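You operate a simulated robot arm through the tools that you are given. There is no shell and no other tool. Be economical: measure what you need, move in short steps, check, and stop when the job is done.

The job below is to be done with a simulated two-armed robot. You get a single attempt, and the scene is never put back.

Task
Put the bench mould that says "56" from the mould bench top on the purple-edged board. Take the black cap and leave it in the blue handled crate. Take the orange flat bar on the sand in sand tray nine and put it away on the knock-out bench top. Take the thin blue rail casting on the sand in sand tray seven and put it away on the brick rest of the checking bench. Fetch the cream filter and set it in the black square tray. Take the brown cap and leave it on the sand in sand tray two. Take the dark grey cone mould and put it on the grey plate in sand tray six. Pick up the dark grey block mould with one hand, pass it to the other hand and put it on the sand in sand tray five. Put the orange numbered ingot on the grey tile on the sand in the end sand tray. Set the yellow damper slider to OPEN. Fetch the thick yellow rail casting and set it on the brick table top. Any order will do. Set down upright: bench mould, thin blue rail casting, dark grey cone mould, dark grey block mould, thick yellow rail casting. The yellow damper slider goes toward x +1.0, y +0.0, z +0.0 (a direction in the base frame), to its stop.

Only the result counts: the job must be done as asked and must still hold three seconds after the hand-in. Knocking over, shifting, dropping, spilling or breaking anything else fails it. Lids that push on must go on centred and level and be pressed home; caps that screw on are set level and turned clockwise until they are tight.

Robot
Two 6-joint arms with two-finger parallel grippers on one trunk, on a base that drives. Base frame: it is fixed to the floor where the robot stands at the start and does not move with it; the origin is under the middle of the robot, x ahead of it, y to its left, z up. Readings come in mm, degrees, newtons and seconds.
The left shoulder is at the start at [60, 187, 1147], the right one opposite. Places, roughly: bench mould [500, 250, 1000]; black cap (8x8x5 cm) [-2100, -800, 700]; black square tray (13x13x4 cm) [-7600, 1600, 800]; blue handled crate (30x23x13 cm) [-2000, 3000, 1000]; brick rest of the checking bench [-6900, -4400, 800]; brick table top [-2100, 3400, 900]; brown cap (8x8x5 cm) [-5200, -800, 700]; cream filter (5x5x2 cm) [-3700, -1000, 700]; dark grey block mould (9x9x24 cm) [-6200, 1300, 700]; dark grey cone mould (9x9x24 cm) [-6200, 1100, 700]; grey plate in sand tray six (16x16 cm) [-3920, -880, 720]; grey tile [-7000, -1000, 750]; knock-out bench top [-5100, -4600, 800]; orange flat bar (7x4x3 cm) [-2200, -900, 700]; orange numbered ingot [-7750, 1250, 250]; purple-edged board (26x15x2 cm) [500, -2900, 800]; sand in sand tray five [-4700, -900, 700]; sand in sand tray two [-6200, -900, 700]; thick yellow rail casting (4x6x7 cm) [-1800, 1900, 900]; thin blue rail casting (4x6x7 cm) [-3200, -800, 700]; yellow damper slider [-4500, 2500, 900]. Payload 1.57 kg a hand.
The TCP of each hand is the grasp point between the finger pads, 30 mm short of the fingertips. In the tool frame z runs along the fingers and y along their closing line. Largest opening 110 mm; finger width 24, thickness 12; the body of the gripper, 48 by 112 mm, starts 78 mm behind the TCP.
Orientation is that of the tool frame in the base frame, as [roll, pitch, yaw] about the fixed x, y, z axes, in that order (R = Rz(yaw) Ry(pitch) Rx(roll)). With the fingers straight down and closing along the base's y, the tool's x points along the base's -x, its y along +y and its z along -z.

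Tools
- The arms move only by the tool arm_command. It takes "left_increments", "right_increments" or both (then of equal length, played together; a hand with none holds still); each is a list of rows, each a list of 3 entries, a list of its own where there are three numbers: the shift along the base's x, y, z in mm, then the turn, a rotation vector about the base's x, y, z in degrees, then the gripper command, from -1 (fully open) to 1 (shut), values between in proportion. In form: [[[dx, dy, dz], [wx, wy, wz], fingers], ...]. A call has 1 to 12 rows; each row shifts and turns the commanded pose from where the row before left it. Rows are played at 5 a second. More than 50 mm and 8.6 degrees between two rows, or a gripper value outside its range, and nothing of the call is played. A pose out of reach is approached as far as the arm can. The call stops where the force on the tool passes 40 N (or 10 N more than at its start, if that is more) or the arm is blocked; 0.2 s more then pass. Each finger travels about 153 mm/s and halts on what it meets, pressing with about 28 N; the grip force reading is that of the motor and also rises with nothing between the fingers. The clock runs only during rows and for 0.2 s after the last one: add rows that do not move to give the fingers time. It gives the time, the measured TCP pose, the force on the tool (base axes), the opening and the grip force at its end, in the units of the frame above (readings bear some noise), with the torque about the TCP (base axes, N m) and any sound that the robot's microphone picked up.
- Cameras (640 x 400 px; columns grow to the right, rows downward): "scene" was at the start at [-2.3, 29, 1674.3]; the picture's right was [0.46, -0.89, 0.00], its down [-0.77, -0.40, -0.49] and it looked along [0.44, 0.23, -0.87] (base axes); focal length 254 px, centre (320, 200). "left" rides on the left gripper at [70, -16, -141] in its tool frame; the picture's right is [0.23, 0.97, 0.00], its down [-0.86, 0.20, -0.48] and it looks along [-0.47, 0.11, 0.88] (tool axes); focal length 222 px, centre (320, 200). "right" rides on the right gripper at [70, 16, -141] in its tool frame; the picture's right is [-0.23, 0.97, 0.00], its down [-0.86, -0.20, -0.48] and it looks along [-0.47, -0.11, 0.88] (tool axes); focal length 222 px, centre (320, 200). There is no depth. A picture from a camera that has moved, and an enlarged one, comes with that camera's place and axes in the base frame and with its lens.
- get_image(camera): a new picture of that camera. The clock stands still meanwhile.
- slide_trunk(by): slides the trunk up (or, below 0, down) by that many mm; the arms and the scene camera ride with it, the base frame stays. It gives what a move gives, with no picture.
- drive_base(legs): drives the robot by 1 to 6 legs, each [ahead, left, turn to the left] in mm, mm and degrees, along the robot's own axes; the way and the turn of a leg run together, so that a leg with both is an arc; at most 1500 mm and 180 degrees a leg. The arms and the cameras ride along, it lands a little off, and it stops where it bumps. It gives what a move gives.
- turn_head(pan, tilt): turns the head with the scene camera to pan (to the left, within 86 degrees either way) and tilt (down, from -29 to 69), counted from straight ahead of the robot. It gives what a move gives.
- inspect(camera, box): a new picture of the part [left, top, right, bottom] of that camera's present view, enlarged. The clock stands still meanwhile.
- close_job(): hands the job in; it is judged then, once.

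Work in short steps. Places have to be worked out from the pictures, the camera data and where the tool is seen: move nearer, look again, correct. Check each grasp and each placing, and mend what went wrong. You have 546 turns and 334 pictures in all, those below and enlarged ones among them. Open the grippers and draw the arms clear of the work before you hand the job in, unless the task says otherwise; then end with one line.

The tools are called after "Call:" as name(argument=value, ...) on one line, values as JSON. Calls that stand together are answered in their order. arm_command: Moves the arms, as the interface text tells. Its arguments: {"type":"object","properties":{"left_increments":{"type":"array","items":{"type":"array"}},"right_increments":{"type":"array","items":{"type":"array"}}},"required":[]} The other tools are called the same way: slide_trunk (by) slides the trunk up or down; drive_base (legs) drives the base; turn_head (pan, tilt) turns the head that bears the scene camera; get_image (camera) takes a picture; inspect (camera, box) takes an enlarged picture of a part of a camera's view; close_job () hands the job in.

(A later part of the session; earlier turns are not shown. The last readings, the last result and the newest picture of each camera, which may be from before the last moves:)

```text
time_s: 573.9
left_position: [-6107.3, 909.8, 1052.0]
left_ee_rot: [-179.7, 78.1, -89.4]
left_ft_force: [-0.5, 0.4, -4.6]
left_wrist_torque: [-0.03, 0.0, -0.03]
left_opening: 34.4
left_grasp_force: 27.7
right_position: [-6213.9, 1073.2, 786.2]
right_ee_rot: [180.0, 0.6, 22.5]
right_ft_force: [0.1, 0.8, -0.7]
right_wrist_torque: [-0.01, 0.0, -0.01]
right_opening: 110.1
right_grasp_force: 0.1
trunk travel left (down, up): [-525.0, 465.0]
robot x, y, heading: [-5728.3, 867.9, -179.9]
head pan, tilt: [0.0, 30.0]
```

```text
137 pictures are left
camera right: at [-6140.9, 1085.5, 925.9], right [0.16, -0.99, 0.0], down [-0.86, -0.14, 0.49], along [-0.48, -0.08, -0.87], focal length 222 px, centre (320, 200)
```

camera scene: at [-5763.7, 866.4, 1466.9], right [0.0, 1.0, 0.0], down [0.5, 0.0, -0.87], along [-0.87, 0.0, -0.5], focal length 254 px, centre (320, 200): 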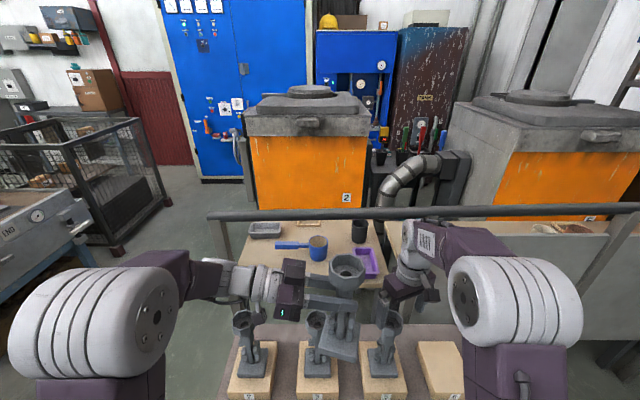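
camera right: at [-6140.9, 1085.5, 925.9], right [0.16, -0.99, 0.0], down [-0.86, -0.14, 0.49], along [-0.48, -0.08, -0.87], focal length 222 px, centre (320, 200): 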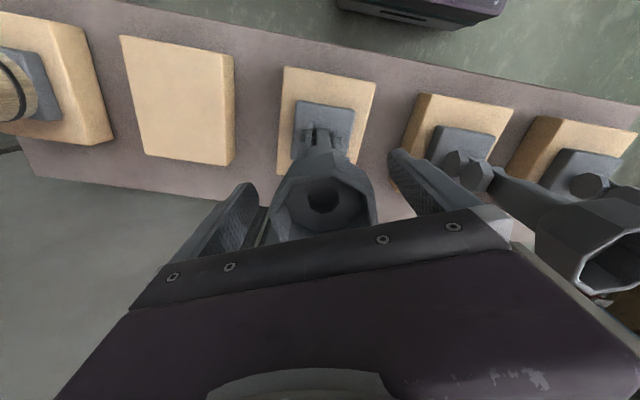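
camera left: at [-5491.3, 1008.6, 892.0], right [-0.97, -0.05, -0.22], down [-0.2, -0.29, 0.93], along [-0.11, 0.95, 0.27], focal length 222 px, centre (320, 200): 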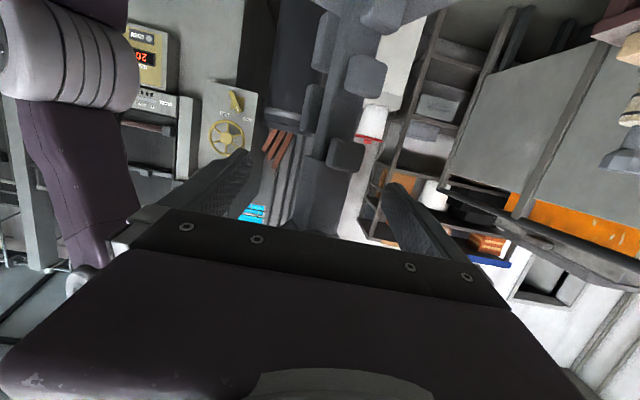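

Good. I close and lift.

Call:
arm_command(right_increments=[[[0, 0, 0], [0, 0, 0], 0.3], [[0, 0, 0], [0, 0, 0], 1], [[0, 0, 0], [0, 0, 0], 1], [[0, 0, 10], [0, 0, 0], 1], [[0, 0, 40], [0, 0, 0], 1], [[0, 0, 45], [0, 0, 0], 1], [[0, 0, 45], [0, 0, 0], 1], [[0, 0, 45], [0, 0, 0], 1], [[0, 0, 0], [0, 0, 0], 1]])

Call:
get_image(camera="scene")

```text
time_s: 575.9
left_position: [-6108.2, 910.5, 1050.6]
left_ee_rot: [-179.3, 78.1, -88.9]
left_ft_force: [0.7, 1.0, -4.1]
left_wrist_torque: [-0.01, 0.01, -0.02]
left_opening: 34.3
left_grasp_force: 27.9
right_position: [-6212.6, 1071.3, 972.1]
right_ee_rot: [179.9, 0.5, 22.5]
right_ft_force: [0.5, 0.2, -4.5]
right_wrist_torque: [0.01, -0.05, 0.01]
right_opening: 62.5
right_grasp_force: 28.3
trunk travel left (down, up): [-525.0, 465.0]
robot x, y, heading: [-5732.0, 869.4, -179.6]
head pan, tilt: [0.0, 30.0]
```

```text
136 pictures are left
camera scene: at [-5765.3, 867.0, 1466.8], right [0.0, 1.0, 0.0], down [0.5, 0.0, -0.87], along [-0.87, 0.0, -0.5], focal length 254 px, centre (320, 200)
```

scene: 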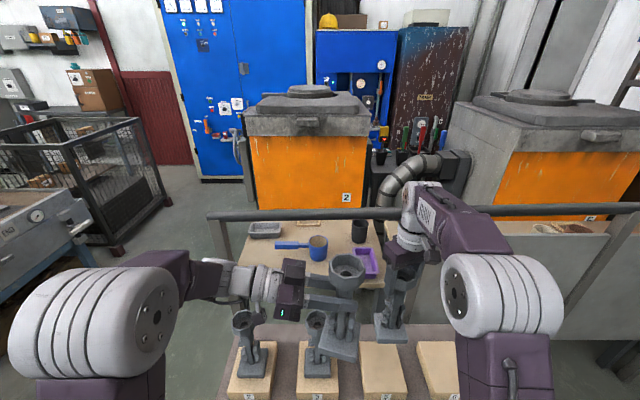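

The cone mould is held. I back off, turn toward the trays, and pull the right hand in.

Call:
drive_base(legs=[[-600, 0, 0], [0, 0, 90], [0, 1380, 0], [700, 0, 0]])

Call:
arm_command(right_increments=[[[0, 45, 0], [0, 0, 0], 1], [[0, 45, 0], [0, 0, 0], 1], [[0, 40, 0], [0, 0, 0], 1]])

Call:
turn_head(pan=0, tilt=40)

Call:
get_image(camera="scene")

```text
time_s: 593.0
left_position: [-3789.2, -214.2, 1051.1]
left_ee_rot: [-179.5, 78.1, 1.2]
left_ft_force: [-0.9, 0.8, -3.8]
left_wrist_torque: [0.01, 0.01, 0.02]
left_opening: 34.6
left_grasp_force: 28.0
right_position: [-3950.1, -320.7, 972.1]
right_ee_rot: [-179.9, 0.5, 112.9]
right_ft_force: [-0.2, -0.1, -4.4]
right_wrist_torque: [0.03, 0.03, -0.03]
right_opening: 62.2
right_grasp_force: 27.9
trunk travel left (down, up): [-525.0, 465.0]
robot x, y, heading: [-3747.4, 162.5, -89.7]
head pan, tilt: [0.0, 30.0]
```

```text
time_s: 593.8
left_position: [-3789.2, -212.4, 1050.8]
left_ee_rot: [-179.9, 78.1, 0.7]
left_ft_force: [-0.4, 0.7, -3.5]
left_wrist_torque: [0.01, -0.04, 0.03]
left_opening: 34.5
left_grasp_force: 28.1
right_position: [-3951.2, -188.4, 970.7]
right_ee_rot: [-179.9, 0.6, 112.7]
right_ft_force: [-0.4, 0.3, -3.8]
right_wrist_torque: [-0.01, 0.0, 0.0]
right_opening: 62.3
right_grasp_force: 27.8
trunk travel left (down, up): [-525.0, 465.0]
robot x, y, heading: [-3749.5, 163.4, -89.6]
head pan, tilt: [0.0, 30.0]
```

```text
time_s: 594.5
left_position: [-3788.8, -214.1, 1050.0]
left_ee_rot: [-179.4, 78.1, 1.3]
left_ft_force: [-0.2, -0.4, -4.2]
left_wrist_torque: [0.03, -0.01, 0.02]
left_opening: 34.4
left_grasp_force: 28.3
right_position: [-3950.9, -190.6, 971.8]
right_ee_rot: [179.9, 0.5, 112.9]
right_ft_force: [-0.1, -0.2, -3.6]
right_wrist_torque: [0.02, -0.01, 0.02]
right_opening: 62.2
right_grasp_force: 27.9
trunk travel left (down, up): [-525.0, 465.0]
robot x, y, heading: [-3751.6, 163.7, -89.5]
head pan, tilt: [0.0, 40.0]
```

```text
135 pictures are left
camera scene: at [-3749.7, 134.0, 1451.5], right [-1.0, -0.01, 0.0], down [0.0, 0.64, -0.77], along [0.0, -0.77, -0.64], focal length 254 px, centre (320, 200)
```

scene: 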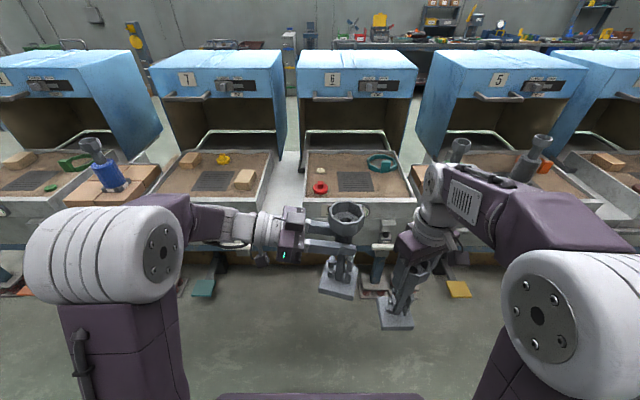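

Tray six is ahead with the grate plate, a cream disc (the filter) and a red cap. I zoom in.

Call:
inspect(camera="scene", box=[295, 130, 425, 230])

```text
4.00 times, centred on (360, 180) of scene
camera zoom: at [-3749.7, 134.0, 1451.5], right [-1.0, -0.01, 0.0], down [0.0, 0.64, -0.77], along [0.0, -0.77, -0.64], focal length 1017 px, centre (160, 280)
```

zoom: 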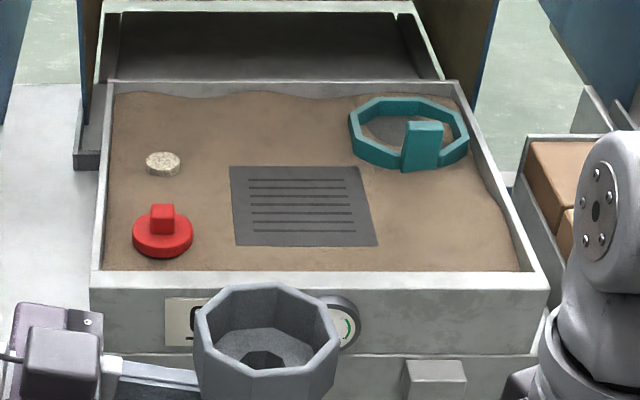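

Plate centre ≈ (-3924, -893); the cream filter is at ≈ (-3752, -994). I drive up to the tray with the block held high.

Call:
drive_base(legs=[[515, 0, -0.4]])

Call:
get_image(camera="scene")

Call:
get_image(camera="right")

```text
time_s: 597.5
left_position: [-3789.4, -728.6, 1050.6]
left_ee_rot: [-179.4, 78.1, 0.8]
left_ft_force: [0.2, 0.4, -2.6]
left_wrist_torque: [0.05, 0.0, -0.01]
left_opening: 34.5
left_grasp_force: 28.3
right_position: [-3952.4, -705.0, 969.7]
right_ee_rot: [-179.9, 0.5, 112.4]
right_ft_force: [-0.1, -0.3, -4.2]
right_wrist_torque: [-0.02, 0.03, 0.0]
right_opening: 62.6
right_grasp_force: 28.2
trunk travel left (down, up): [-525.0, 465.0]
robot x, y, heading: [-3748.5, -354.9, -89.7]
head pan, tilt: [0.0, 40.0]
```

```text
133 pictures are left
camera scene: at [-3748.4, -380.7, 1451.5], right [-1.0, 0.0, 0.0], down [0.0, 0.64, -0.77], along [0.0, -0.77, -0.64], focal length 254 px, centre (320, 200)
```

scene: 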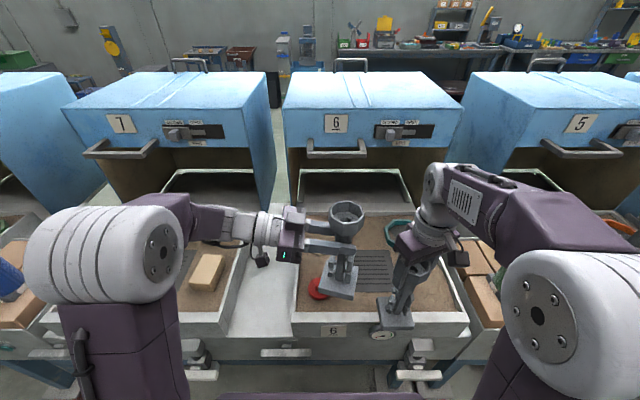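

```text
132 pictures are left
camera right: at [-3963.8, -631.7, 1110.6], right [0.99, 0.16, 0.0], down [0.14, -0.86, 0.49], along [0.08, -0.48, -0.87], focal length 222 px, centre (320, 200)
```

right: 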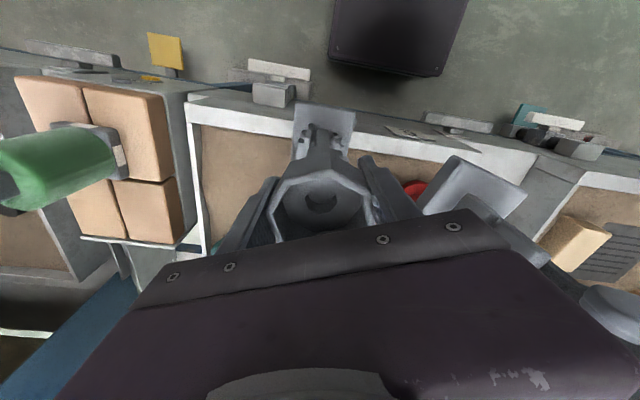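

Plate centre ≈ (-3930, -892). I raise the cone a bit and carry it over the plate.

Call:
arm_command(right_increments=[[[0, 0, 35], [0, 0, 0], 1], [[5, -45, 0], [0, 0, 0], 1], [[6, -45, 0], [0, 0, 0], 1], [[6, -45, 0], [0, 0, 0], 1], [[5, -45, 0], [0, 0, 0], 1], [[0, -7, -20], [0, 0, 0], 1], [[0, 0, 0], [0, 0, 0], 1]])

Call:
inspect(camera="scene", box=[280, 190, 480, 330])

Call:
get_image(camera="right")

```text
time_s: 599.1
left_position: [-3791.3, -727.7, 1051.2]
left_ee_rot: [-179.3, 78.1, 0.9]
left_ft_force: [-0.3, -0.7, -4.6]
left_wrist_torque: [0.04, -0.01, 0.0]
left_opening: 34.3
left_grasp_force: 27.8
right_position: [-3930.1, -891.2, 986.8]
right_ee_rot: [179.9, 0.5, 112.5]
right_ft_force: [-0.5, 0.2, -4.1]
right_wrist_torque: [0.02, 0.06, 0.03]
right_opening: 62.0
right_grasp_force: 28.0
trunk travel left (down, up): [-525.0, 465.0]
robot x, y, heading: [-3746.5, -355.2, -89.8]
head pan, tilt: [0.0, 40.0]
```

```text
2.86 times, centred on (380, 260) of scene
camera zoom: at [-3748.3, -381.1, 1451.5], right [-1.0, 0.0, 0.0], down [0.0, 0.64, -0.77], along [0.0, -0.77, -0.64], focal length 726 px, centre (149, 29)
```

zoom: 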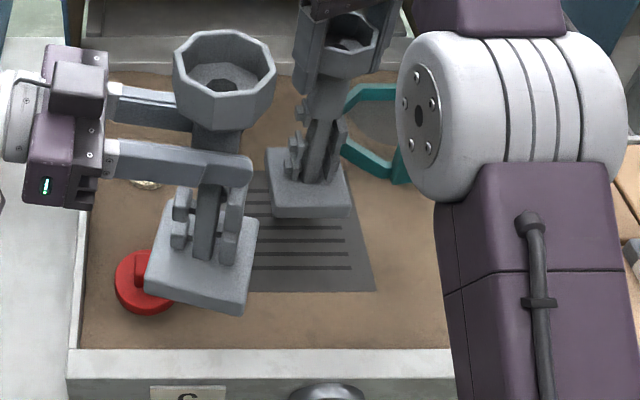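

```text
130 pictures are left
camera right: at [-3941.2, -819.6, 1125.3], right [0.99, 0.16, 0.0], down [0.14, -0.86, 0.49], along [0.08, -0.48, -0.87], focal length 222 px, centre (320, 200)
```

right: 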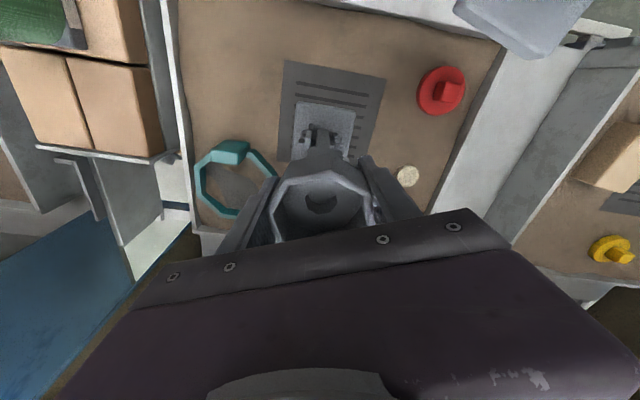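

Base over plate: plate centre ≈ (-3920, -889). I shift +5 x and lower to just above, then creep.

Call:
arm_command(right_increments=[[[5, 2, -25], [0, 0, 0], 1], [[0, 0, -10], [0, 0, 0], 1], [[0, 0, -4], [0, 0, 0], 1], [[0, 0, -3], [0, 0, 0], 1], [[0, 0, -3], [0, 0, 0], 1], [[0, 0, 0], [0, 0, 0], 1]])

```text
time_s: 600.5
left_position: [-3790.5, -728.7, 1050.5]
left_ee_rot: [-179.4, 78.1, 0.8]
left_ft_force: [0.4, -0.1, -5.0]
left_wrist_torque: [0.02, -0.05, 0.01]
left_opening: 34.7
left_grasp_force: 28.4
right_position: [-3925.3, -890.4, 941.4]
right_ee_rot: [-180.0, 0.5, 112.4]
right_ft_force: [0.0, -0.3, -3.8]
right_wrist_torque: [-0.02, 0.03, 0.0]
right_opening: 62.0
right_grasp_force: 28.2
trunk travel left (down, up): [-525.0, 465.0]
robot x, y, heading: [-3745.3, -353.1, -90.1]
head pan, tilt: [0.0, 40.0]
```

Call:
arm_command(right_increments=[[[0, 0, -3], [0, 0, 0], 1], [[0, 0, -3], [0, 0, 0], 1], [[0, 0, -3], [0, 0, 0], 1], [[0, 0, 0], [0, 0, 0], 1]])

Call:
inspect(camera="scene", box=[340, 190, 440, 300])

```text
time_s: 601.5
left_position: [-3791.1, -727.3, 1051.2]
left_ee_rot: [-179.4, 78.1, 0.7]
left_ft_force: [-0.7, -0.1, -4.8]
left_wrist_torque: [-0.01, -0.02, -0.02]
left_opening: 34.6
left_grasp_force: 28.2
right_position: [-3925.6, -888.5, 931.2]
right_ee_rot: [180.0, 0.5, 112.3]
right_ft_force: [0.0, -1.1, -4.6]
right_wrist_torque: [0.05, -0.02, -0.04]
right_opening: 61.8
right_grasp_force: 27.9
trunk travel left (down, up): [-525.0, 465.0]
robot x, y, heading: [-3745.1, -354.3, -90.1]
head pan, tilt: [0.0, 40.0]
```

```text
3.64 times, centred on (390, 245) of scene
camera zoom: at [-3748.4, -380.6, 1451.5], right [-1.0, 0.0, 0.0], down [0.0, 0.64, -0.77], along [0.0, -0.77, -0.64], focal length 925 px, centre (66, 36)
```

zoom: 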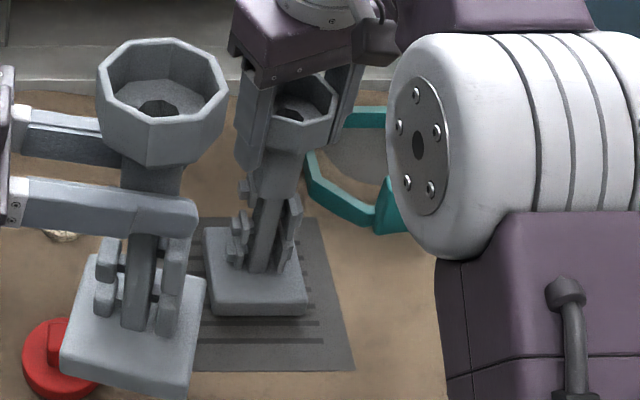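

Still just above. I keep creeping down.

Call:
arm_command(right_increments=[[[0, 0, -3], [0, 0, 0], 1], [[0, 0, -3], [0, 0, 0], 1], [[0, 0, -3], [0, 0, 0], 1], [[0, 0, -3], [0, 0, 0], 1], [[0, 0, 0], [0, 0, 0], 1]])

```text
time_s: 602.7
left_position: [-3790.5, -727.7, 1051.0]
left_ee_rot: [-179.7, 77.9, 0.7]
left_ft_force: [0.7, -0.6, -4.4]
left_wrist_torque: [0.02, -0.02, 0.03]
left_opening: 34.3
left_grasp_force: 28.2
right_position: [-3924.4, -886.8, 921.9]
right_ee_rot: [-180.0, 0.6, 112.4]
right_ft_force: [0.1, -0.5, 3.7]
right_wrist_torque: [0.19, 0.36, 0.05]
right_opening: 62.3
right_grasp_force: 27.8
trunk travel left (down, up): [-525.0, 465.0]
robot x, y, heading: [-3749.4, -352.6, -90.0]
head pan, tilt: [0.0, 40.0]
```

Contact. I open and lift the right hand straight up.

Call:
arm_command(right_increments=[[[0, 0, 0], [0, 0, 0], 0], [[0, 0, 0], [0, 0, 0], -0.4], [[0, 0, 0], [0, 0, 0], -0.8], [[0, 0, 0], [0, 0, 0], -0.8], [[0, 0, 30], [0, 0, 0], -0.8], [[0, 0, 45], [0, 0, 0], -0.8], [[0, 0, 40], [0, 0, 0], -0.8]])

Call:
inspect(camera="scene", box=[340, 190, 440, 300])

Call:
get_image(camera="right")

```text
time_s: 604.3
left_position: [-3790.3, -726.9, 1051.8]
left_ee_rot: [-179.8, 78.1, 0.3]
left_ft_force: [0.2, 1.0, -3.7]
left_wrist_torque: [-0.02, 0.0, 0.02]
left_opening: 34.7
left_grasp_force: 28.6
right_position: [-3924.4, -876.4, 1029.7]
right_ee_rot: [-179.9, 0.4, 112.4]
right_ft_force: [-0.3, -0.4, -0.5]
right_wrist_torque: [-0.01, 0.02, 0.02]
right_opening: 98.7
right_grasp_force: 0.1
right hand out of reach, approached as far as the arm can: row 7
trunk travel left (down, up): [-525.0, 465.0]
robot x, y, heading: [-3751.2, -352.8, -90.1]
head pan, tilt: [0.0, 40.0]
```

```text
3.64 times, centred on (390, 245) of scene
camera zoom: at [-3748.2, -378.9, 1451.5], right [-1.0, 0.0, 0.0], down [0.0, 0.64, -0.77], along [0.0, -0.77, -0.64], focal length 925 px, centre (66, 36)
```

zoom: 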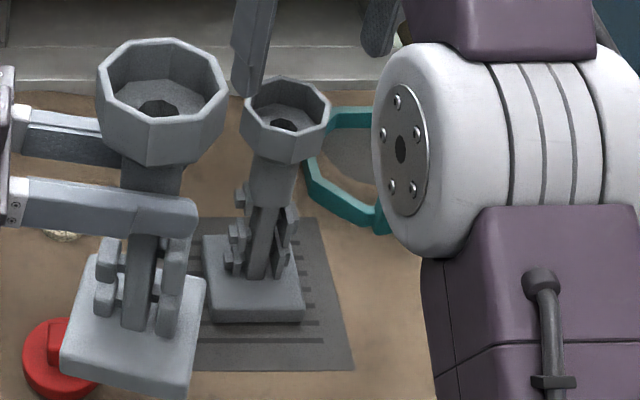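

```text
127 pictures are left
camera right: at [-3937.3, -804.2, 1169.8], right [0.99, 0.16, 0.0], down [0.14, -0.86, 0.49], along [0.08, -0.48, -0.87], focal length 222 px, centre (320, 200)
```

right: 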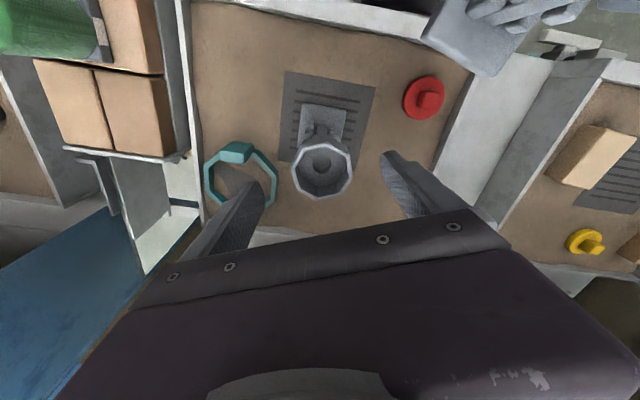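

The cone mould stands on the grey plate. I withdraw the right hand, back away and go to tray five with the block.

Call:
arm_command(right_increments=[[[-5, 45, 0], [0, 0, -7.5], -0.8], [[-5, 45, 0], [0, 0, -7.5], -1], [[-5, 45, 0], [0, 0, -7.4], -1], [[-5, 45, 0], [0, 0, 0], -1]])

Call:
drive_base(legs=[[-450, 0, 0], [0, -930, 0]])

Call:
get_image(camera="scene")

```text
time_s: 605.3
left_position: [-3789.9, -726.4, 1052.9]
left_ee_rot: [179.9, 78.0, 0.1]
left_ft_force: [-0.5, -0.3, -4.2]
left_wrist_torque: [0.01, -0.02, 0.04]
left_opening: 34.3
left_grasp_force: 28.3
right_position: [-3944.2, -694.6, 1030.5]
right_ee_rot: [-179.9, 0.8, 89.9]
right_ft_force: [0.8, 1.4, 0.2]
right_wrist_torque: [-0.02, -0.02, 0.03]
right_opening: 110.0
right_grasp_force: 0.1
trunk travel left (down, up): [-525.0, 465.0]
robot x, y, heading: [-3742.9, -354.1, -90.0]
head pan, tilt: [0.0, 40.0]
```

```text
time_s: 612.5
left_position: [-4717.8, -282.0, 1051.5]
left_ee_rot: [-179.6, 78.0, 0.9]
left_ft_force: [-0.6, 0.4, -3.9]
left_wrist_torque: [0.02, -0.01, 0.02]
left_opening: 34.6
left_grasp_force: 28.1
right_position: [-4872.0, -253.1, 1029.0]
right_ee_rot: [180.0, 0.6, 90.3]
right_ft_force: [0.2, 0.2, 0.3]
right_wrist_torque: [0.04, -0.02, 0.01]
right_opening: 109.9
right_grasp_force: 0.0
trunk travel left (down, up): [-525.0, 465.0]
robot x, y, heading: [-4672.8, 93.3, -89.6]
head pan, tilt: [0.0, 40.0]
```

```text
126 pictures are left
camera scene: at [-4677.7, 65.1, 1451.5], right [-1.0, -0.01, 0.0], down [0.0, 0.64, -0.77], along [0.0, -0.77, -0.64], focal length 254 px, centre (320, 200)
```

scene: 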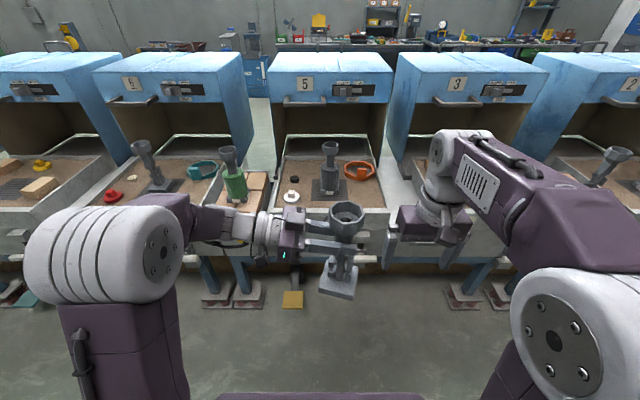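

Call:
inspect(camera="scene", box=[265, 125, 395, 235])

```text
3.64 times, centred on (330, 180) of scene
camera zoom: at [-4677.7, 65.1, 1451.5], right [-1.0, -0.01, 0.0], down [0.0, 0.64, -0.77], along [0.0, -0.77, -0.64], focal length 925 px, centre (284, 273)
```

zoom: 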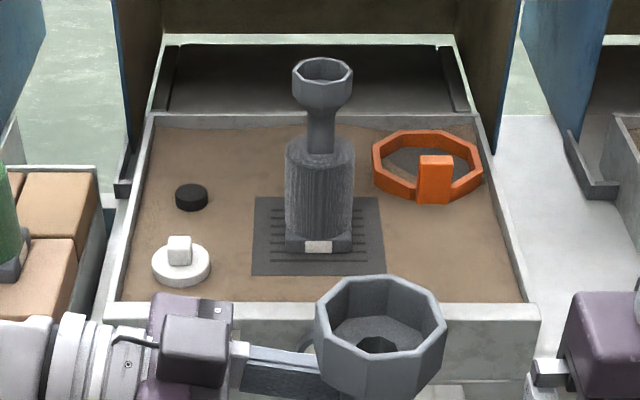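

Tray five's free sand is at the right front, about (-4885, -855), with a barrel mould to its left, so the left hand must come in from the front. I test, in free space, swinging the left hand with the block to point mostly forward.

Call:
arm_command(left_increments=[[[5, -15, 0], [0, 0, 7.5], 1], [[5, -15, 0], [0, 0, 7.5], 1], [[5, -15, 0], [0, 0, 7.5], 1], [[5, -15, 0], [0, 0, 7.5], 1], [[5, -15, 0], [0, 0, 7.5], 1], [[5, -15, 0], [0, 0, 7.5], 1], [[5, -15, 0], [0, 0, 7.5], 1], [[5, -15, 0], [0, 0, 7.5], 1], [[0, 0, 0], [0, 0, 0], 1]])

Call:
get_image(camera="scene")

```text
time_s: 614.5
left_position: [-4676.1, -402.6, 1050.2]
left_ee_rot: [-179.7, 78.0, 60.9]
left_ft_force: [-0.2, -0.1, -4.7]
left_wrist_torque: [0.01, -0.02, -0.01]
left_opening: 34.8
left_grasp_force: 27.9
right_position: [-4871.6, -253.8, 1029.1]
right_ee_rot: [-179.9, 0.6, 90.3]
right_ft_force: [-0.8, 0.0, -0.8]
right_wrist_torque: [0.01, -0.02, -0.03]
right_opening: 109.8
right_grasp_force: 0.2
trunk travel left (down, up): [-525.0, 465.0]
robot x, y, heading: [-4679.8, 89.8, -89.6]
head pan, tilt: [0.0, 40.0]
```

```text
124 pictures are left
camera scene: at [-4677.1, 65.1, 1451.5], right [-1.0, -0.01, 0.0], down [0.0, 0.64, -0.77], along [0.0, -0.77, -0.64], focal length 254 px, centre (320, 200)
```

scene: 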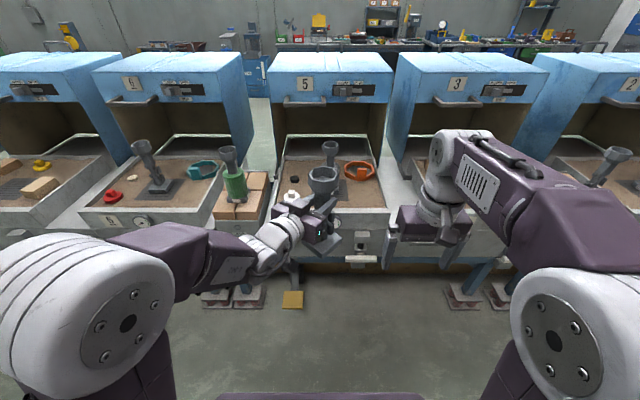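

That pose works. I position the base so the block hangs over the free sand at (-4885, -855).

Call:
drive_base(legs=[[0, -208, -0.4], [455, 0, 0]])

Call:
turn_head(pan=0, tilt=45)

Call:
get_image(camera="scene")

```text
time_s: 618.5
left_position: [-4890.6, -858.0, 1050.7]
left_ee_rot: [-179.6, 78.1, 60.6]
left_ft_force: [-0.9, -0.4, -3.9]
left_wrist_torque: [0.03, -0.01, -0.01]
left_opening: 34.3
left_grasp_force: 28.0
right_position: [-5085.0, -706.6, 1029.2]
right_ee_rot: [-179.9, 0.6, 89.9]
right_ft_force: [-0.7, -1.0, -0.5]
right_wrist_torque: [0.0, -0.01, 0.01]
right_opening: 110.0
right_grasp_force: 0.1
trunk travel left (down, up): [-525.0, 465.0]
robot x, y, heading: [-4883.5, -358.4, -90.2]
head pan, tilt: [0.0, 40.0]
```

```text
time_s: 619.1
left_position: [-4890.9, -857.3, 1050.5]
left_ee_rot: [-179.5, 78.0, 60.6]
left_ft_force: [0.1, 0.0, -4.8]
left_wrist_torque: [0.03, 0.04, 0.0]
left_opening: 34.4
left_grasp_force: 27.5
right_position: [-5083.9, -706.1, 1028.7]
right_ee_rot: [-180.0, 0.6, 89.9]
right_ft_force: [-0.7, -0.4, -0.1]
right_wrist_torque: [0.01, 0.01, -0.02]
right_opening: 109.8
right_grasp_force: 0.0
trunk travel left (down, up): [-525.0, 465.0]
robot x, y, heading: [-4888.2, -367.9, -90.1]
head pan, tilt: [0.0, 45.0]
```

```text
123 pictures are left
camera scene: at [-4887.7, -385.8, 1444.3], right [-1.0, 0.0, 0.0], down [0.0, 0.71, -0.71], along [0.0, -0.71, -0.71], focal length 254 px, centre (320, 200)
```

scene: 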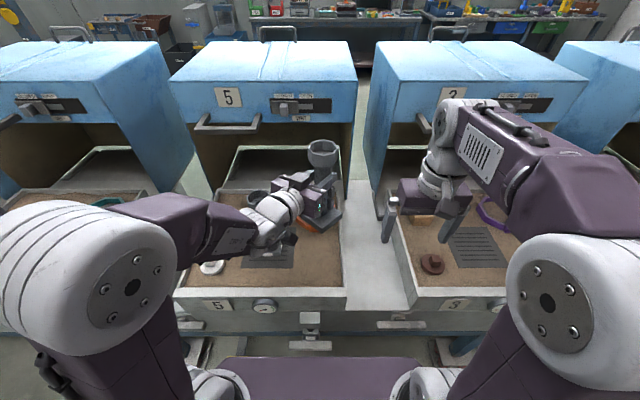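

Aligned over the free sand. I lower the trunk 150 mm and check clearances.

Call:
slide_trunk(by=-150)

Call:
get_image(camera="scene")

Call:
get_image(camera="left")

```text
time_s: 620.9
left_position: [-4890.5, -856.6, 900.1]
left_ee_rot: [-179.6, 78.0, 60.6]
left_ft_force: [-0.5, 0.6, -4.4]
left_wrist_torque: [-0.01, 0.01, -0.01]
left_opening: 34.5
left_grasp_force: 27.9
right_position: [-5084.4, -706.5, 879.2]
right_ee_rot: [180.0, 0.6, 89.9]
right_ft_force: [0.3, -0.4, -0.4]
right_wrist_torque: [-0.03, 0.02, 0.03]
right_opening: 110.1
right_grasp_force: 0.1
trunk travel left (down, up): [-375.0, 615.0]
robot x, y, heading: [-4885.1, -364.5, -90.3]
head pan, tilt: [0.0, 45.0]
```

```text
122 pictures are left
camera scene: at [-4887.7, -385.4, 1294.3], right [-1.0, 0.0, 0.0], down [0.0, 0.71, -0.71], along [0.0, -0.71, -0.71], focal length 254 px, centre (320, 200)
```

scene: 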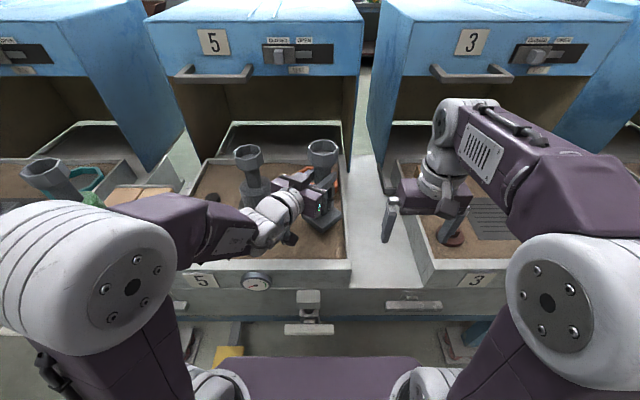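

```text
121 pictures are left
camera left: at [-4829.4, -716.3, 861.3], right [0.87, -0.44, -0.22], down [0.32, 0.15, 0.94], along [-0.38, -0.88, 0.27], focal length 222 px, centre (320, 200)
```

left: 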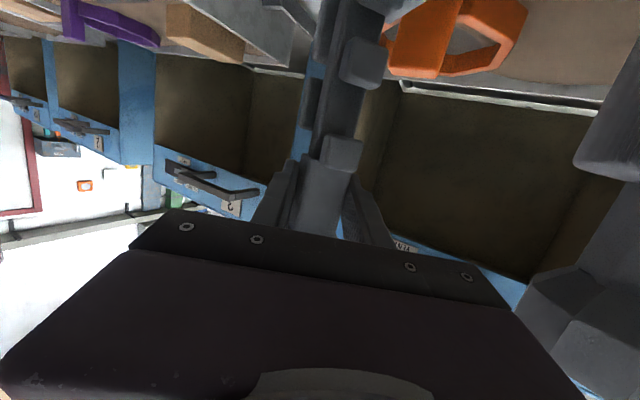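

Call:
inspect(camera="scene", box=[200, 130, 370, 270])

```text
2.86 times, centred on (285, 200) of scene
camera zoom: at [-4887.7, -385.4, 1294.3], right [-1.0, 0.0, 0.0], down [0.0, 0.71, -0.71], along [0.0, -0.71, -0.71], focal length 726 px, centre (420, 200)
```

zoom: 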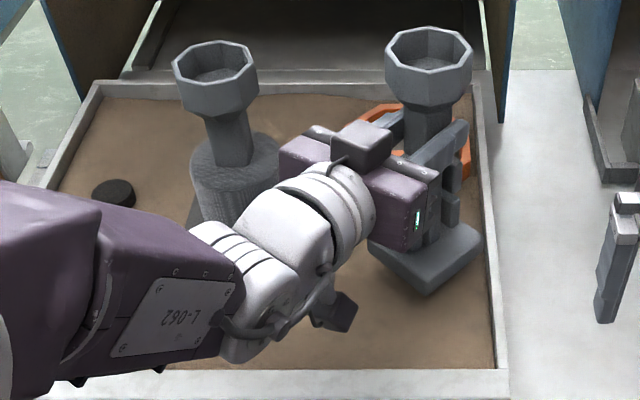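

The base is near the right wall; I shift +10 x, +18 y and lower with the arm toward the sand.

Call:
arm_command(left_increments=[[[10, 18, 0], [0, 0, 0], 1], [[0, 0, -12], [0, 0, 0], 1], [[0, 0, -6], [0, 0, 0], 1], [[0, 0, -4], [0, 0, 0], 1], [[0, 0, 0], [0, 0, 0], 1]])

Call:
inspect(camera="scene", box=[200, 130, 370, 270])

```text
time_s: 622.1
left_position: [-4879.7, -838.8, 878.9]
left_ee_rot: [-179.6, 78.0, 60.5]
left_ft_force: [-0.4, 0.2, -3.9]
left_wrist_torque: [0.06, -0.04, -0.02]
left_opening: 34.5
left_grasp_force: 28.3
right_position: [-5083.7, -705.8, 879.2]
right_ee_rot: [-179.9, 0.6, 90.0]
right_ft_force: [0.6, -0.7, 0.5]
right_wrist_torque: [-0.03, -0.03, -0.02]
right_opening: 110.1
right_grasp_force: 0.2
trunk travel left (down, up): [-375.0, 615.0]
robot x, y, heading: [-4885.3, -361.5, -89.8]
head pan, tilt: [0.0, 45.0]
```

```text
2.86 times, centred on (285, 200) of scene
camera zoom: at [-4887.7, -385.3, 1294.3], right [-1.0, 0.0, 0.0], down [0.0, 0.71, -0.71], along [0.0, -0.71, -0.71], focal length 726 px, centre (420, 200)
```

zoom: 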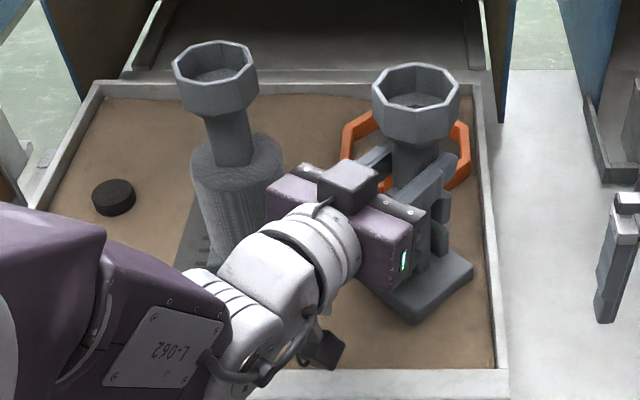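

Clear of everything. I creep down to contact with the sand.

Call:
arm_command(left_increments=[[[0, 0, -3], [0, 0, 0], 1], [[0, 0, -3], [0, 0, 0], 1], [[0, 0, -3], [0, 0, 0], 1], [[0, 0, 0], [0, 0, 0], 1]])

```text
time_s: 623.1
left_position: [-4880.7, -838.0, 871.0]
left_ee_rot: [-179.8, 78.3, 60.3]
left_ft_force: [0.0, -0.6, 2.8]
left_wrist_torque: [-0.5, 0.03, -0.02]
left_opening: 34.2
left_grasp_force: 27.8
right_position: [-5083.7, -704.2, 879.3]
right_ee_rot: [-180.0, 0.6, 89.9]
right_ft_force: [-0.2, 0.1, 0.5]
right_wrist_torque: [-0.02, 0.0, -0.01]
right_opening: 109.9
right_grasp_force: 0.1
trunk travel left (down, up): [-375.0, 615.0]
robot x, y, heading: [-4885.8, -362.8, -90.1]
head pan, tilt: [0.0, 45.0]
```

Touching. One more millimetre, then I open the left hand gently.

Call:
arm_command(left_increments=[[[0, 0, -1.5], [0, 0, 0], 1], [[0, 0, 0], [0, 0, 0], 0.3], [[0, 0, 0], [0, 0, 0], 0.1], [[0, 0, 0], [0, 0, 0], -0.1], [[0, 0, 0], [0, 0, 0], -0.3], [[0, 0, 0], [0, 0, 0], -0.3]])

Call:
inspect(camera="scene", box=[200, 130, 370, 270])

Call:
get_image(camera="left")

```text
time_s: 624.5
left_position: [-4881.3, -838.3, 869.7]
left_ee_rot: [-179.7, 78.1, 60.5]
left_ft_force: [-0.1, -0.4, 0.4]
left_wrist_torque: [-0.01, 0.0, -0.02]
left_opening: 71.3
left_grasp_force: 0.1
right_position: [-5085.3, -705.1, 878.3]
right_ee_rot: [180.0, 0.6, 89.9]
right_ft_force: [0.2, -0.5, -0.3]
right_wrist_torque: [0.01, 0.0, 0.06]
right_opening: 110.1
right_grasp_force: 0.1
trunk travel left (down, up): [-375.0, 615.0]
robot x, y, heading: [-4888.2, -365.3, -90.2]
head pan, tilt: [0.0, 45.0]
```

```text
2.86 times, centred on (285, 200) of scene
camera zoom: at [-4887.7, -385.0, 1294.3], right [-1.0, 0.0, 0.0], down [0.0, 0.71, -0.71], along [0.0, -0.71, -0.71], focal length 726 px, centre (420, 200)
```

zoom: 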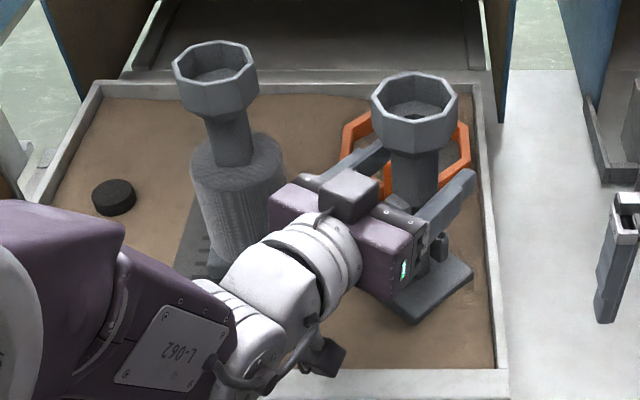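

```text
117 pictures are left
camera left: at [-4819.4, -698.1, 829.1], right [0.87, -0.44, -0.22], down [0.32, 0.15, 0.94], along [-0.38, -0.88, 0.27], focal length 222 px, centre (320, 200)
```

left: 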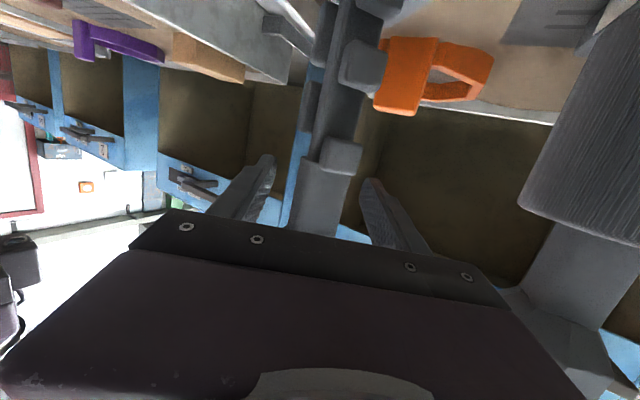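

It stands. I draw the left hand straight back along its pointing direction.

Call:
arm_command(left_increments=[[[10, 17, 3], [0, 0, 0], -0.3], [[15, 26, 5], [0, 0, 0], -0.3], [[20, 35, 8], [0, 0, 0], -0.3], [[20, 35, 8], [0, 0, 0], -0.3], [[20, 35, 8], [0, 0, 0], -0.3]])

Call:
get_image(camera="scene")

```text
time_s: 625.7
left_position: [-4802.6, -789.4, 945.9]
left_ee_rot: [-179.4, 77.9, 60.7]
left_ft_force: [0.4, -0.5, 0.7]
left_wrist_torque: [-0.01, -0.04, -0.03]
left_opening: 71.4
left_grasp_force: 0.1
left hand out of reach, approached as far as the arm can: row 1, 2, 3, 4, 5
right_position: [-5083.2, -706.5, 878.4]
right_ee_rot: [180.0, 0.6, 89.9]
right_ft_force: [0.1, -0.4, -1.2]
right_wrist_torque: [0.02, -0.04, 0.0]
right_opening: 109.8
right_grasp_force: 0.1
trunk travel left (down, up): [-375.0, 615.0]
robot x, y, heading: [-4886.0, -362.3, -90.3]
head pan, tilt: [0.0, 45.0]
```

```text
116 pictures are left
camera scene: at [-4887.5, -385.7, 1294.3], right [-1.0, 0.0, 0.0], down [0.0, 0.71, -0.71], along [0.0, -0.71, -0.71], focal length 254 px, centre (320, 200)
```

scene: 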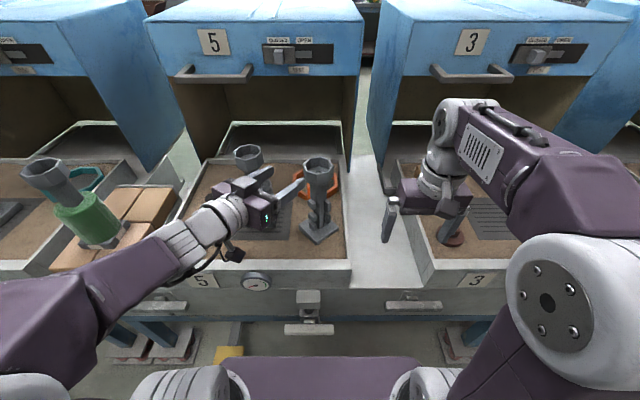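

The reach limit made the hand slide sideways; the block still stands. I zoom in to see the clearance to the barrel mould.

Call:
inspect(camera="scene", box=[190, 130, 360, 270])

Call:
get_image(camera="left")

```text
2.86 times, centred on (275, 200) of scene
camera zoom: at [-4887.5, -385.7, 1294.3], right [-1.0, 0.0, 0.0], down [0.0, 0.71, -0.71], along [0.0, -0.71, -0.71], focal length 726 px, centre (449, 200)
```

zoom: 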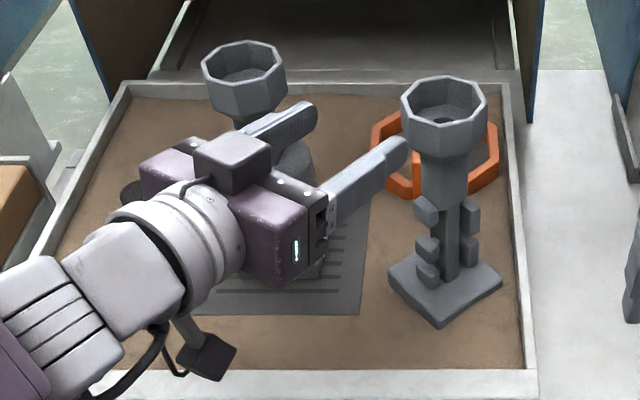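

```text
114 pictures are left
camera left: at [-4740.8, -648.5, 907.4], right [0.87, -0.44, -0.22], down [0.32, 0.15, 0.94], along [-0.38, -0.88, 0.27], focal length 222 px, centre (320, 200)
```

left: 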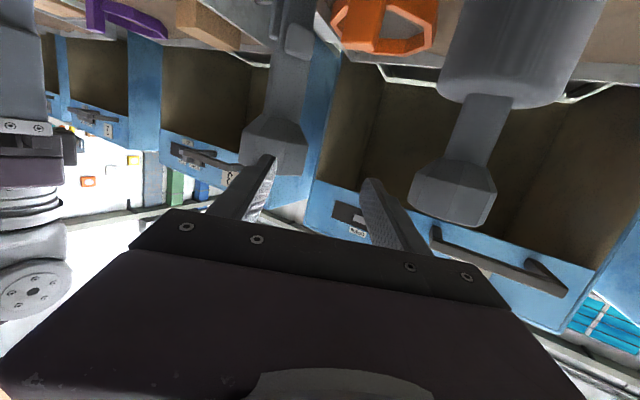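

All stands well. I back the base straight out, which moves the hand clear.

Call:
drive_base(legs=[[-400, 0, 0]])

Call:
inspect(camera="scene", box=[220, 90, 420, 230])

```text
time_s: 628.2
left_position: [-4802.0, -389.6, 947.0]
left_ee_rot: [-179.8, 78.0, 60.5]
left_ft_force: [-1.6, -0.2, 0.5]
left_wrist_torque: [0.01, 0.0, 0.0]
left_opening: 71.5
left_grasp_force: 0.1
right_position: [-5083.5, -305.5, 879.7]
right_ee_rot: [180.0, 0.5, 90.0]
right_ft_force: [-0.4, 0.7, -0.4]
right_wrist_torque: [0.01, -0.05, 0.03]
right_opening: 110.1
right_grasp_force: 0.0
trunk travel left (down, up): [-375.0, 615.0]
robot x, y, heading: [-4882.7, 37.1, -89.7]
head pan, tilt: [0.0, 45.0]
```

```text
2.86 times, centred on (320, 160) of scene
camera zoom: at [-4887.6, 15.3, 1294.3], right [-1.0, 0.0, 0.0], down [0.0, 0.71, -0.71], along [0.0, -0.71, -0.71], focal length 726 px, centre (320, 314)
```

zoom: 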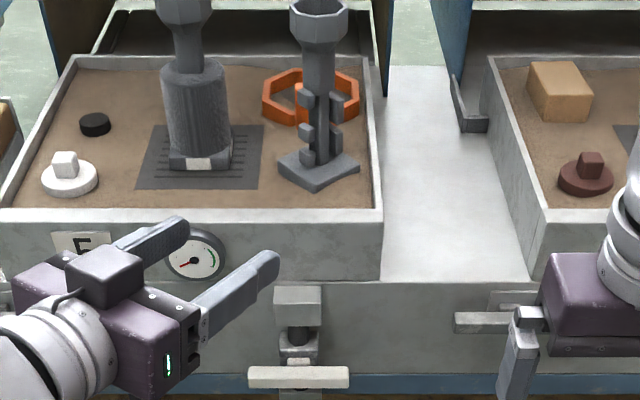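

The block stands properly in tray five. I return the left hand to pointing down.

Call:
arm_command(left_increments=[[[7, 8, 0], [6.8, -3.82, 0], -1], [[7, 8, 0], [6.8, -3.82, 0], -1], [[7, 8, 0], [6.8, -3.82, 0], -1], [[7, 8, 0], [6.8, -3.82, 0], -1], [[7, 8, 0], [6.8, -3.82, 0], -1], [[7, 8, 0], [6.8, -3.82, 0], -1], [[7, 8, 0], [6.8, -3.82, 0], -1], [[7, 8, 0], [6.8, -3.82, 0], -1], [[7, 8, 0], [6.8, -3.82, 0], -1], [[7, 8, 0], [6.8, -3.82, 0], -1]])

Call:
arm_command(left_increments=[[[0, 0, 0], [0, 0, 7.4], -1], [[0, 0, 0], [0, 0, 7.4], -1], [[0, 0, 0], [0, 0, 7.4], -1], [[0, 0, 0], [0, 0, 7.2], -1], [[0, 0, 0], [0, 0, 0], -1]])

```text
time_s: 630.4
left_position: [-4728.0, -330.0, 938.7]
left_ee_rot: [-179.6, -0.2, 60.7]
left_ft_force: [0.3, 0.2, -0.6]
left_wrist_torque: [0.02, 0.0, -0.03]
left_opening: 110.1
left_grasp_force: 0.1
left hand out of reach, approached as far as the arm can: row 1, 2
right_position: [-5083.4, -307.5, 879.2]
right_ee_rot: [-179.9, 0.6, 90.1]
right_ft_force: [0.3, 0.4, 0.1]
right_wrist_torque: [0.01, 0.0, -0.03]
right_opening: 110.0
right_grasp_force: 0.0
trunk travel left (down, up): [-375.0, 615.0]
robot x, y, heading: [-4887.8, 36.6, -90.0]
head pan, tilt: [0.0, 45.0]
```

```text
time_s: 631.6
left_position: [-4728.1, -330.2, 938.7]
left_ee_rot: [-179.6, 0.0, 90.1]
left_ft_force: [-0.5, 0.0, -0.2]
left_wrist_torque: [-0.03, 0.05, 0.0]
left_opening: 110.1
left_grasp_force: 0.0
right_position: [-5082.7, -307.1, 880.2]
right_ee_rot: [180.0, 0.7, 90.1]
right_ft_force: [-0.6, -0.2, 0.0]
right_wrist_torque: [0.0, -0.01, 0.02]
right_opening: 109.9
right_grasp_force: 0.1
trunk travel left (down, up): [-375.0, 615.0]
robot x, y, heading: [-4889.5, 40.2, -89.8]
head pan, tilt: [0.0, 45.0]
```

Next the cream filter in tray six. I raise the trunk 180 mm, go back to tray six, and bring the left hand toward the filter.

Call:
slide_trunk(by=180)

Call:
drive_base(legs=[[0, 985, 0], [400, 0, 0]])

Call:
get_image(camera="scene")

```text
time_s: 633.6
left_position: [-4728.9, -330.6, 1118.3]
left_ee_rot: [-179.6, 0.0, 90.0]
left_ft_force: [-0.3, 0.8, -0.3]
left_wrist_torque: [-0.01, -0.01, -0.01]
left_opening: 110.1
left_grasp_force: 0.1
right_position: [-5083.1, -306.3, 1060.1]
right_ee_rot: [-180.0, 0.7, 90.1]
right_ft_force: [0.9, 0.2, 0.8]
right_wrist_torque: [0.03, 0.01, 0.01]
right_opening: 109.8
right_grasp_force: 0.0
trunk travel left (down, up): [-555.0, 435.0]
robot x, y, heading: [-4888.2, 39.6, -90.0]
head pan, tilt: [0.0, 45.0]
```

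```text
time_s: 640.8
left_position: [-3740.2, -734.4, 1118.0]
left_ee_rot: [-179.6, -0.1, 90.0]
left_ft_force: [0.7, -0.6, 0.4]
left_wrist_torque: [0.02, 0.02, 0.01]
left_opening: 109.8
left_grasp_force: 0.0
right_position: [-4096.3, -710.2, 1060.2]
right_ee_rot: [-180.0, 0.6, 89.9]
right_ft_force: [0.1, 0.1, -1.0]
right_wrist_torque: [0.02, 0.01, 0.01]
right_opening: 109.8
right_grasp_force: 0.0
trunk travel left (down, up): [-555.0, 435.0]
robot x, y, heading: [-3896.3, -369.6, -90.0]
head pan, tilt: [0.0, 45.0]
```

```text
112 pictures are left
camera scene: at [-3899.5, -390.0, 1474.3], right [-1.0, 0.0, 0.0], down [0.0, 0.71, -0.71], along [0.0, -0.71, -0.71], focal length 254 px, centre (320, 200)
```

scene: 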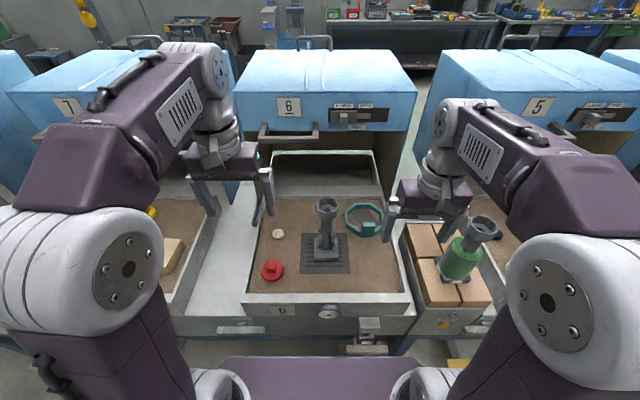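

The filter is at about (-3750, -970). I bring the left hand lower and nearer and look with its camera.

Call:
arm_command(left_increments=[[[0, -20, -45], [0, 0, 0], -0.3], [[0, -20, -45], [0, 0, 0], -0.3], [[-3, -20, -45], [0, 0, 0], -0.3], [[-3, -20, -45], [0, 0, 0], -0.3], [[0, -20, -40], [0, 0, 0], -0.3], [[0, 0, 0], [0, 0, 0], -0.3]])

Call:
get_image(camera="left")

```text
time_s: 642.2
left_position: [-3748.1, -835.7, 898.0]
left_ee_rot: [-179.6, 0.1, 89.9]
left_ft_force: [-0.3, 0.8, -0.9]
left_wrist_torque: [0.02, 0.03, -0.01]
left_opening: 71.5
left_grasp_force: 0.2
right_position: [-4096.5, -710.0, 1059.8]
right_ee_rot: [-180.0, 0.6, 89.9]
right_ft_force: [0.0, 0.5, 0.0]
right_wrist_torque: [-0.04, 0.02, 0.01]
right_opening: 109.9
right_grasp_force: 0.0
trunk travel left (down, up): [-555.0, 435.0]
robot x, y, heading: [-3899.8, -362.9, -90.0]
head pan, tilt: [0.0, 45.0]
```

```text
111 pictures are left
camera left: at [-3762.8, -765.2, 1039.5], right [0.97, 0.23, -0.01], down [0.2, -0.86, 0.48], along [0.1, -0.47, -0.88], focal length 222 px, centre (320, 200)
```

left: 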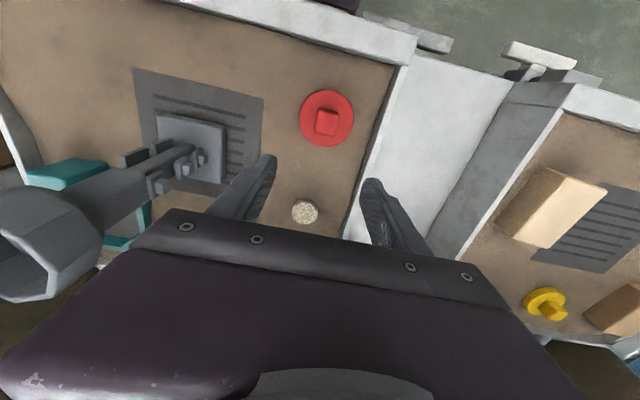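

Filter ≈ (-3748, -963). I tilt the hand 10° forward, reach over it and come down to z ≈ 775 to check.

Call:
arm_command(left_increments=[[[0, -25, -40], [-5, 0, 0], -0.16], [[0, -30, -35], [-5, 0, 0], -0.16], [[0, -40, -25], [0, 0, 0], -0.16], [[0, -32, -22], [0, 0, 0], -0.16], [[0, 0, 0], [0, 0, 0], -0.16]])

Call:
get_image(camera="left")

```text
time_s: 643.4
left_position: [-3748.0, -961.3, 776.3]
left_ee_rot: [-179.5, 10.1, 89.9]
left_ft_force: [0.1, 0.5, 0.2]
left_wrist_torque: [-0.01, -0.01, 0.01]
left_opening: 63.6
left_grasp_force: 0.1
right_position: [-4096.2, -709.5, 1059.5]
right_ee_rot: [180.0, 0.6, 89.9]
right_ft_force: [0.3, 0.6, -1.7]
right_wrist_torque: [-0.05, 0.02, 0.02]
right_opening: 110.1
right_grasp_force: 0.1
trunk travel left (down, up): [-555.0, 435.0]
robot x, y, heading: [-3900.5, -364.9, -90.2]
head pan, tilt: [0.0, 45.0]
```

```text
110 pictures are left
camera left: at [-3763.2, -868.3, 902.8], right [0.97, 0.22, -0.05], down [0.2, -0.76, 0.62], along [0.1, -0.61, -0.78], focal length 222 px, centre (320, 200)
```

left: 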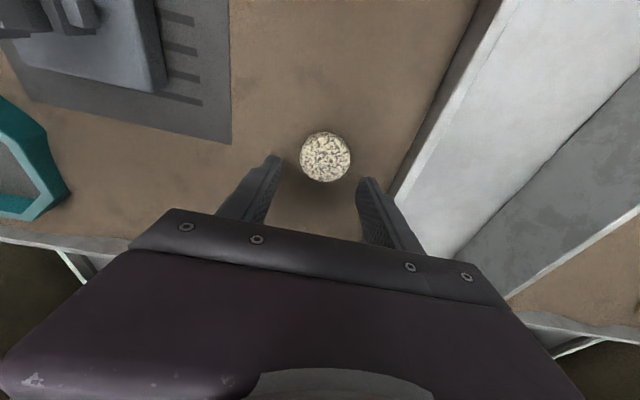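

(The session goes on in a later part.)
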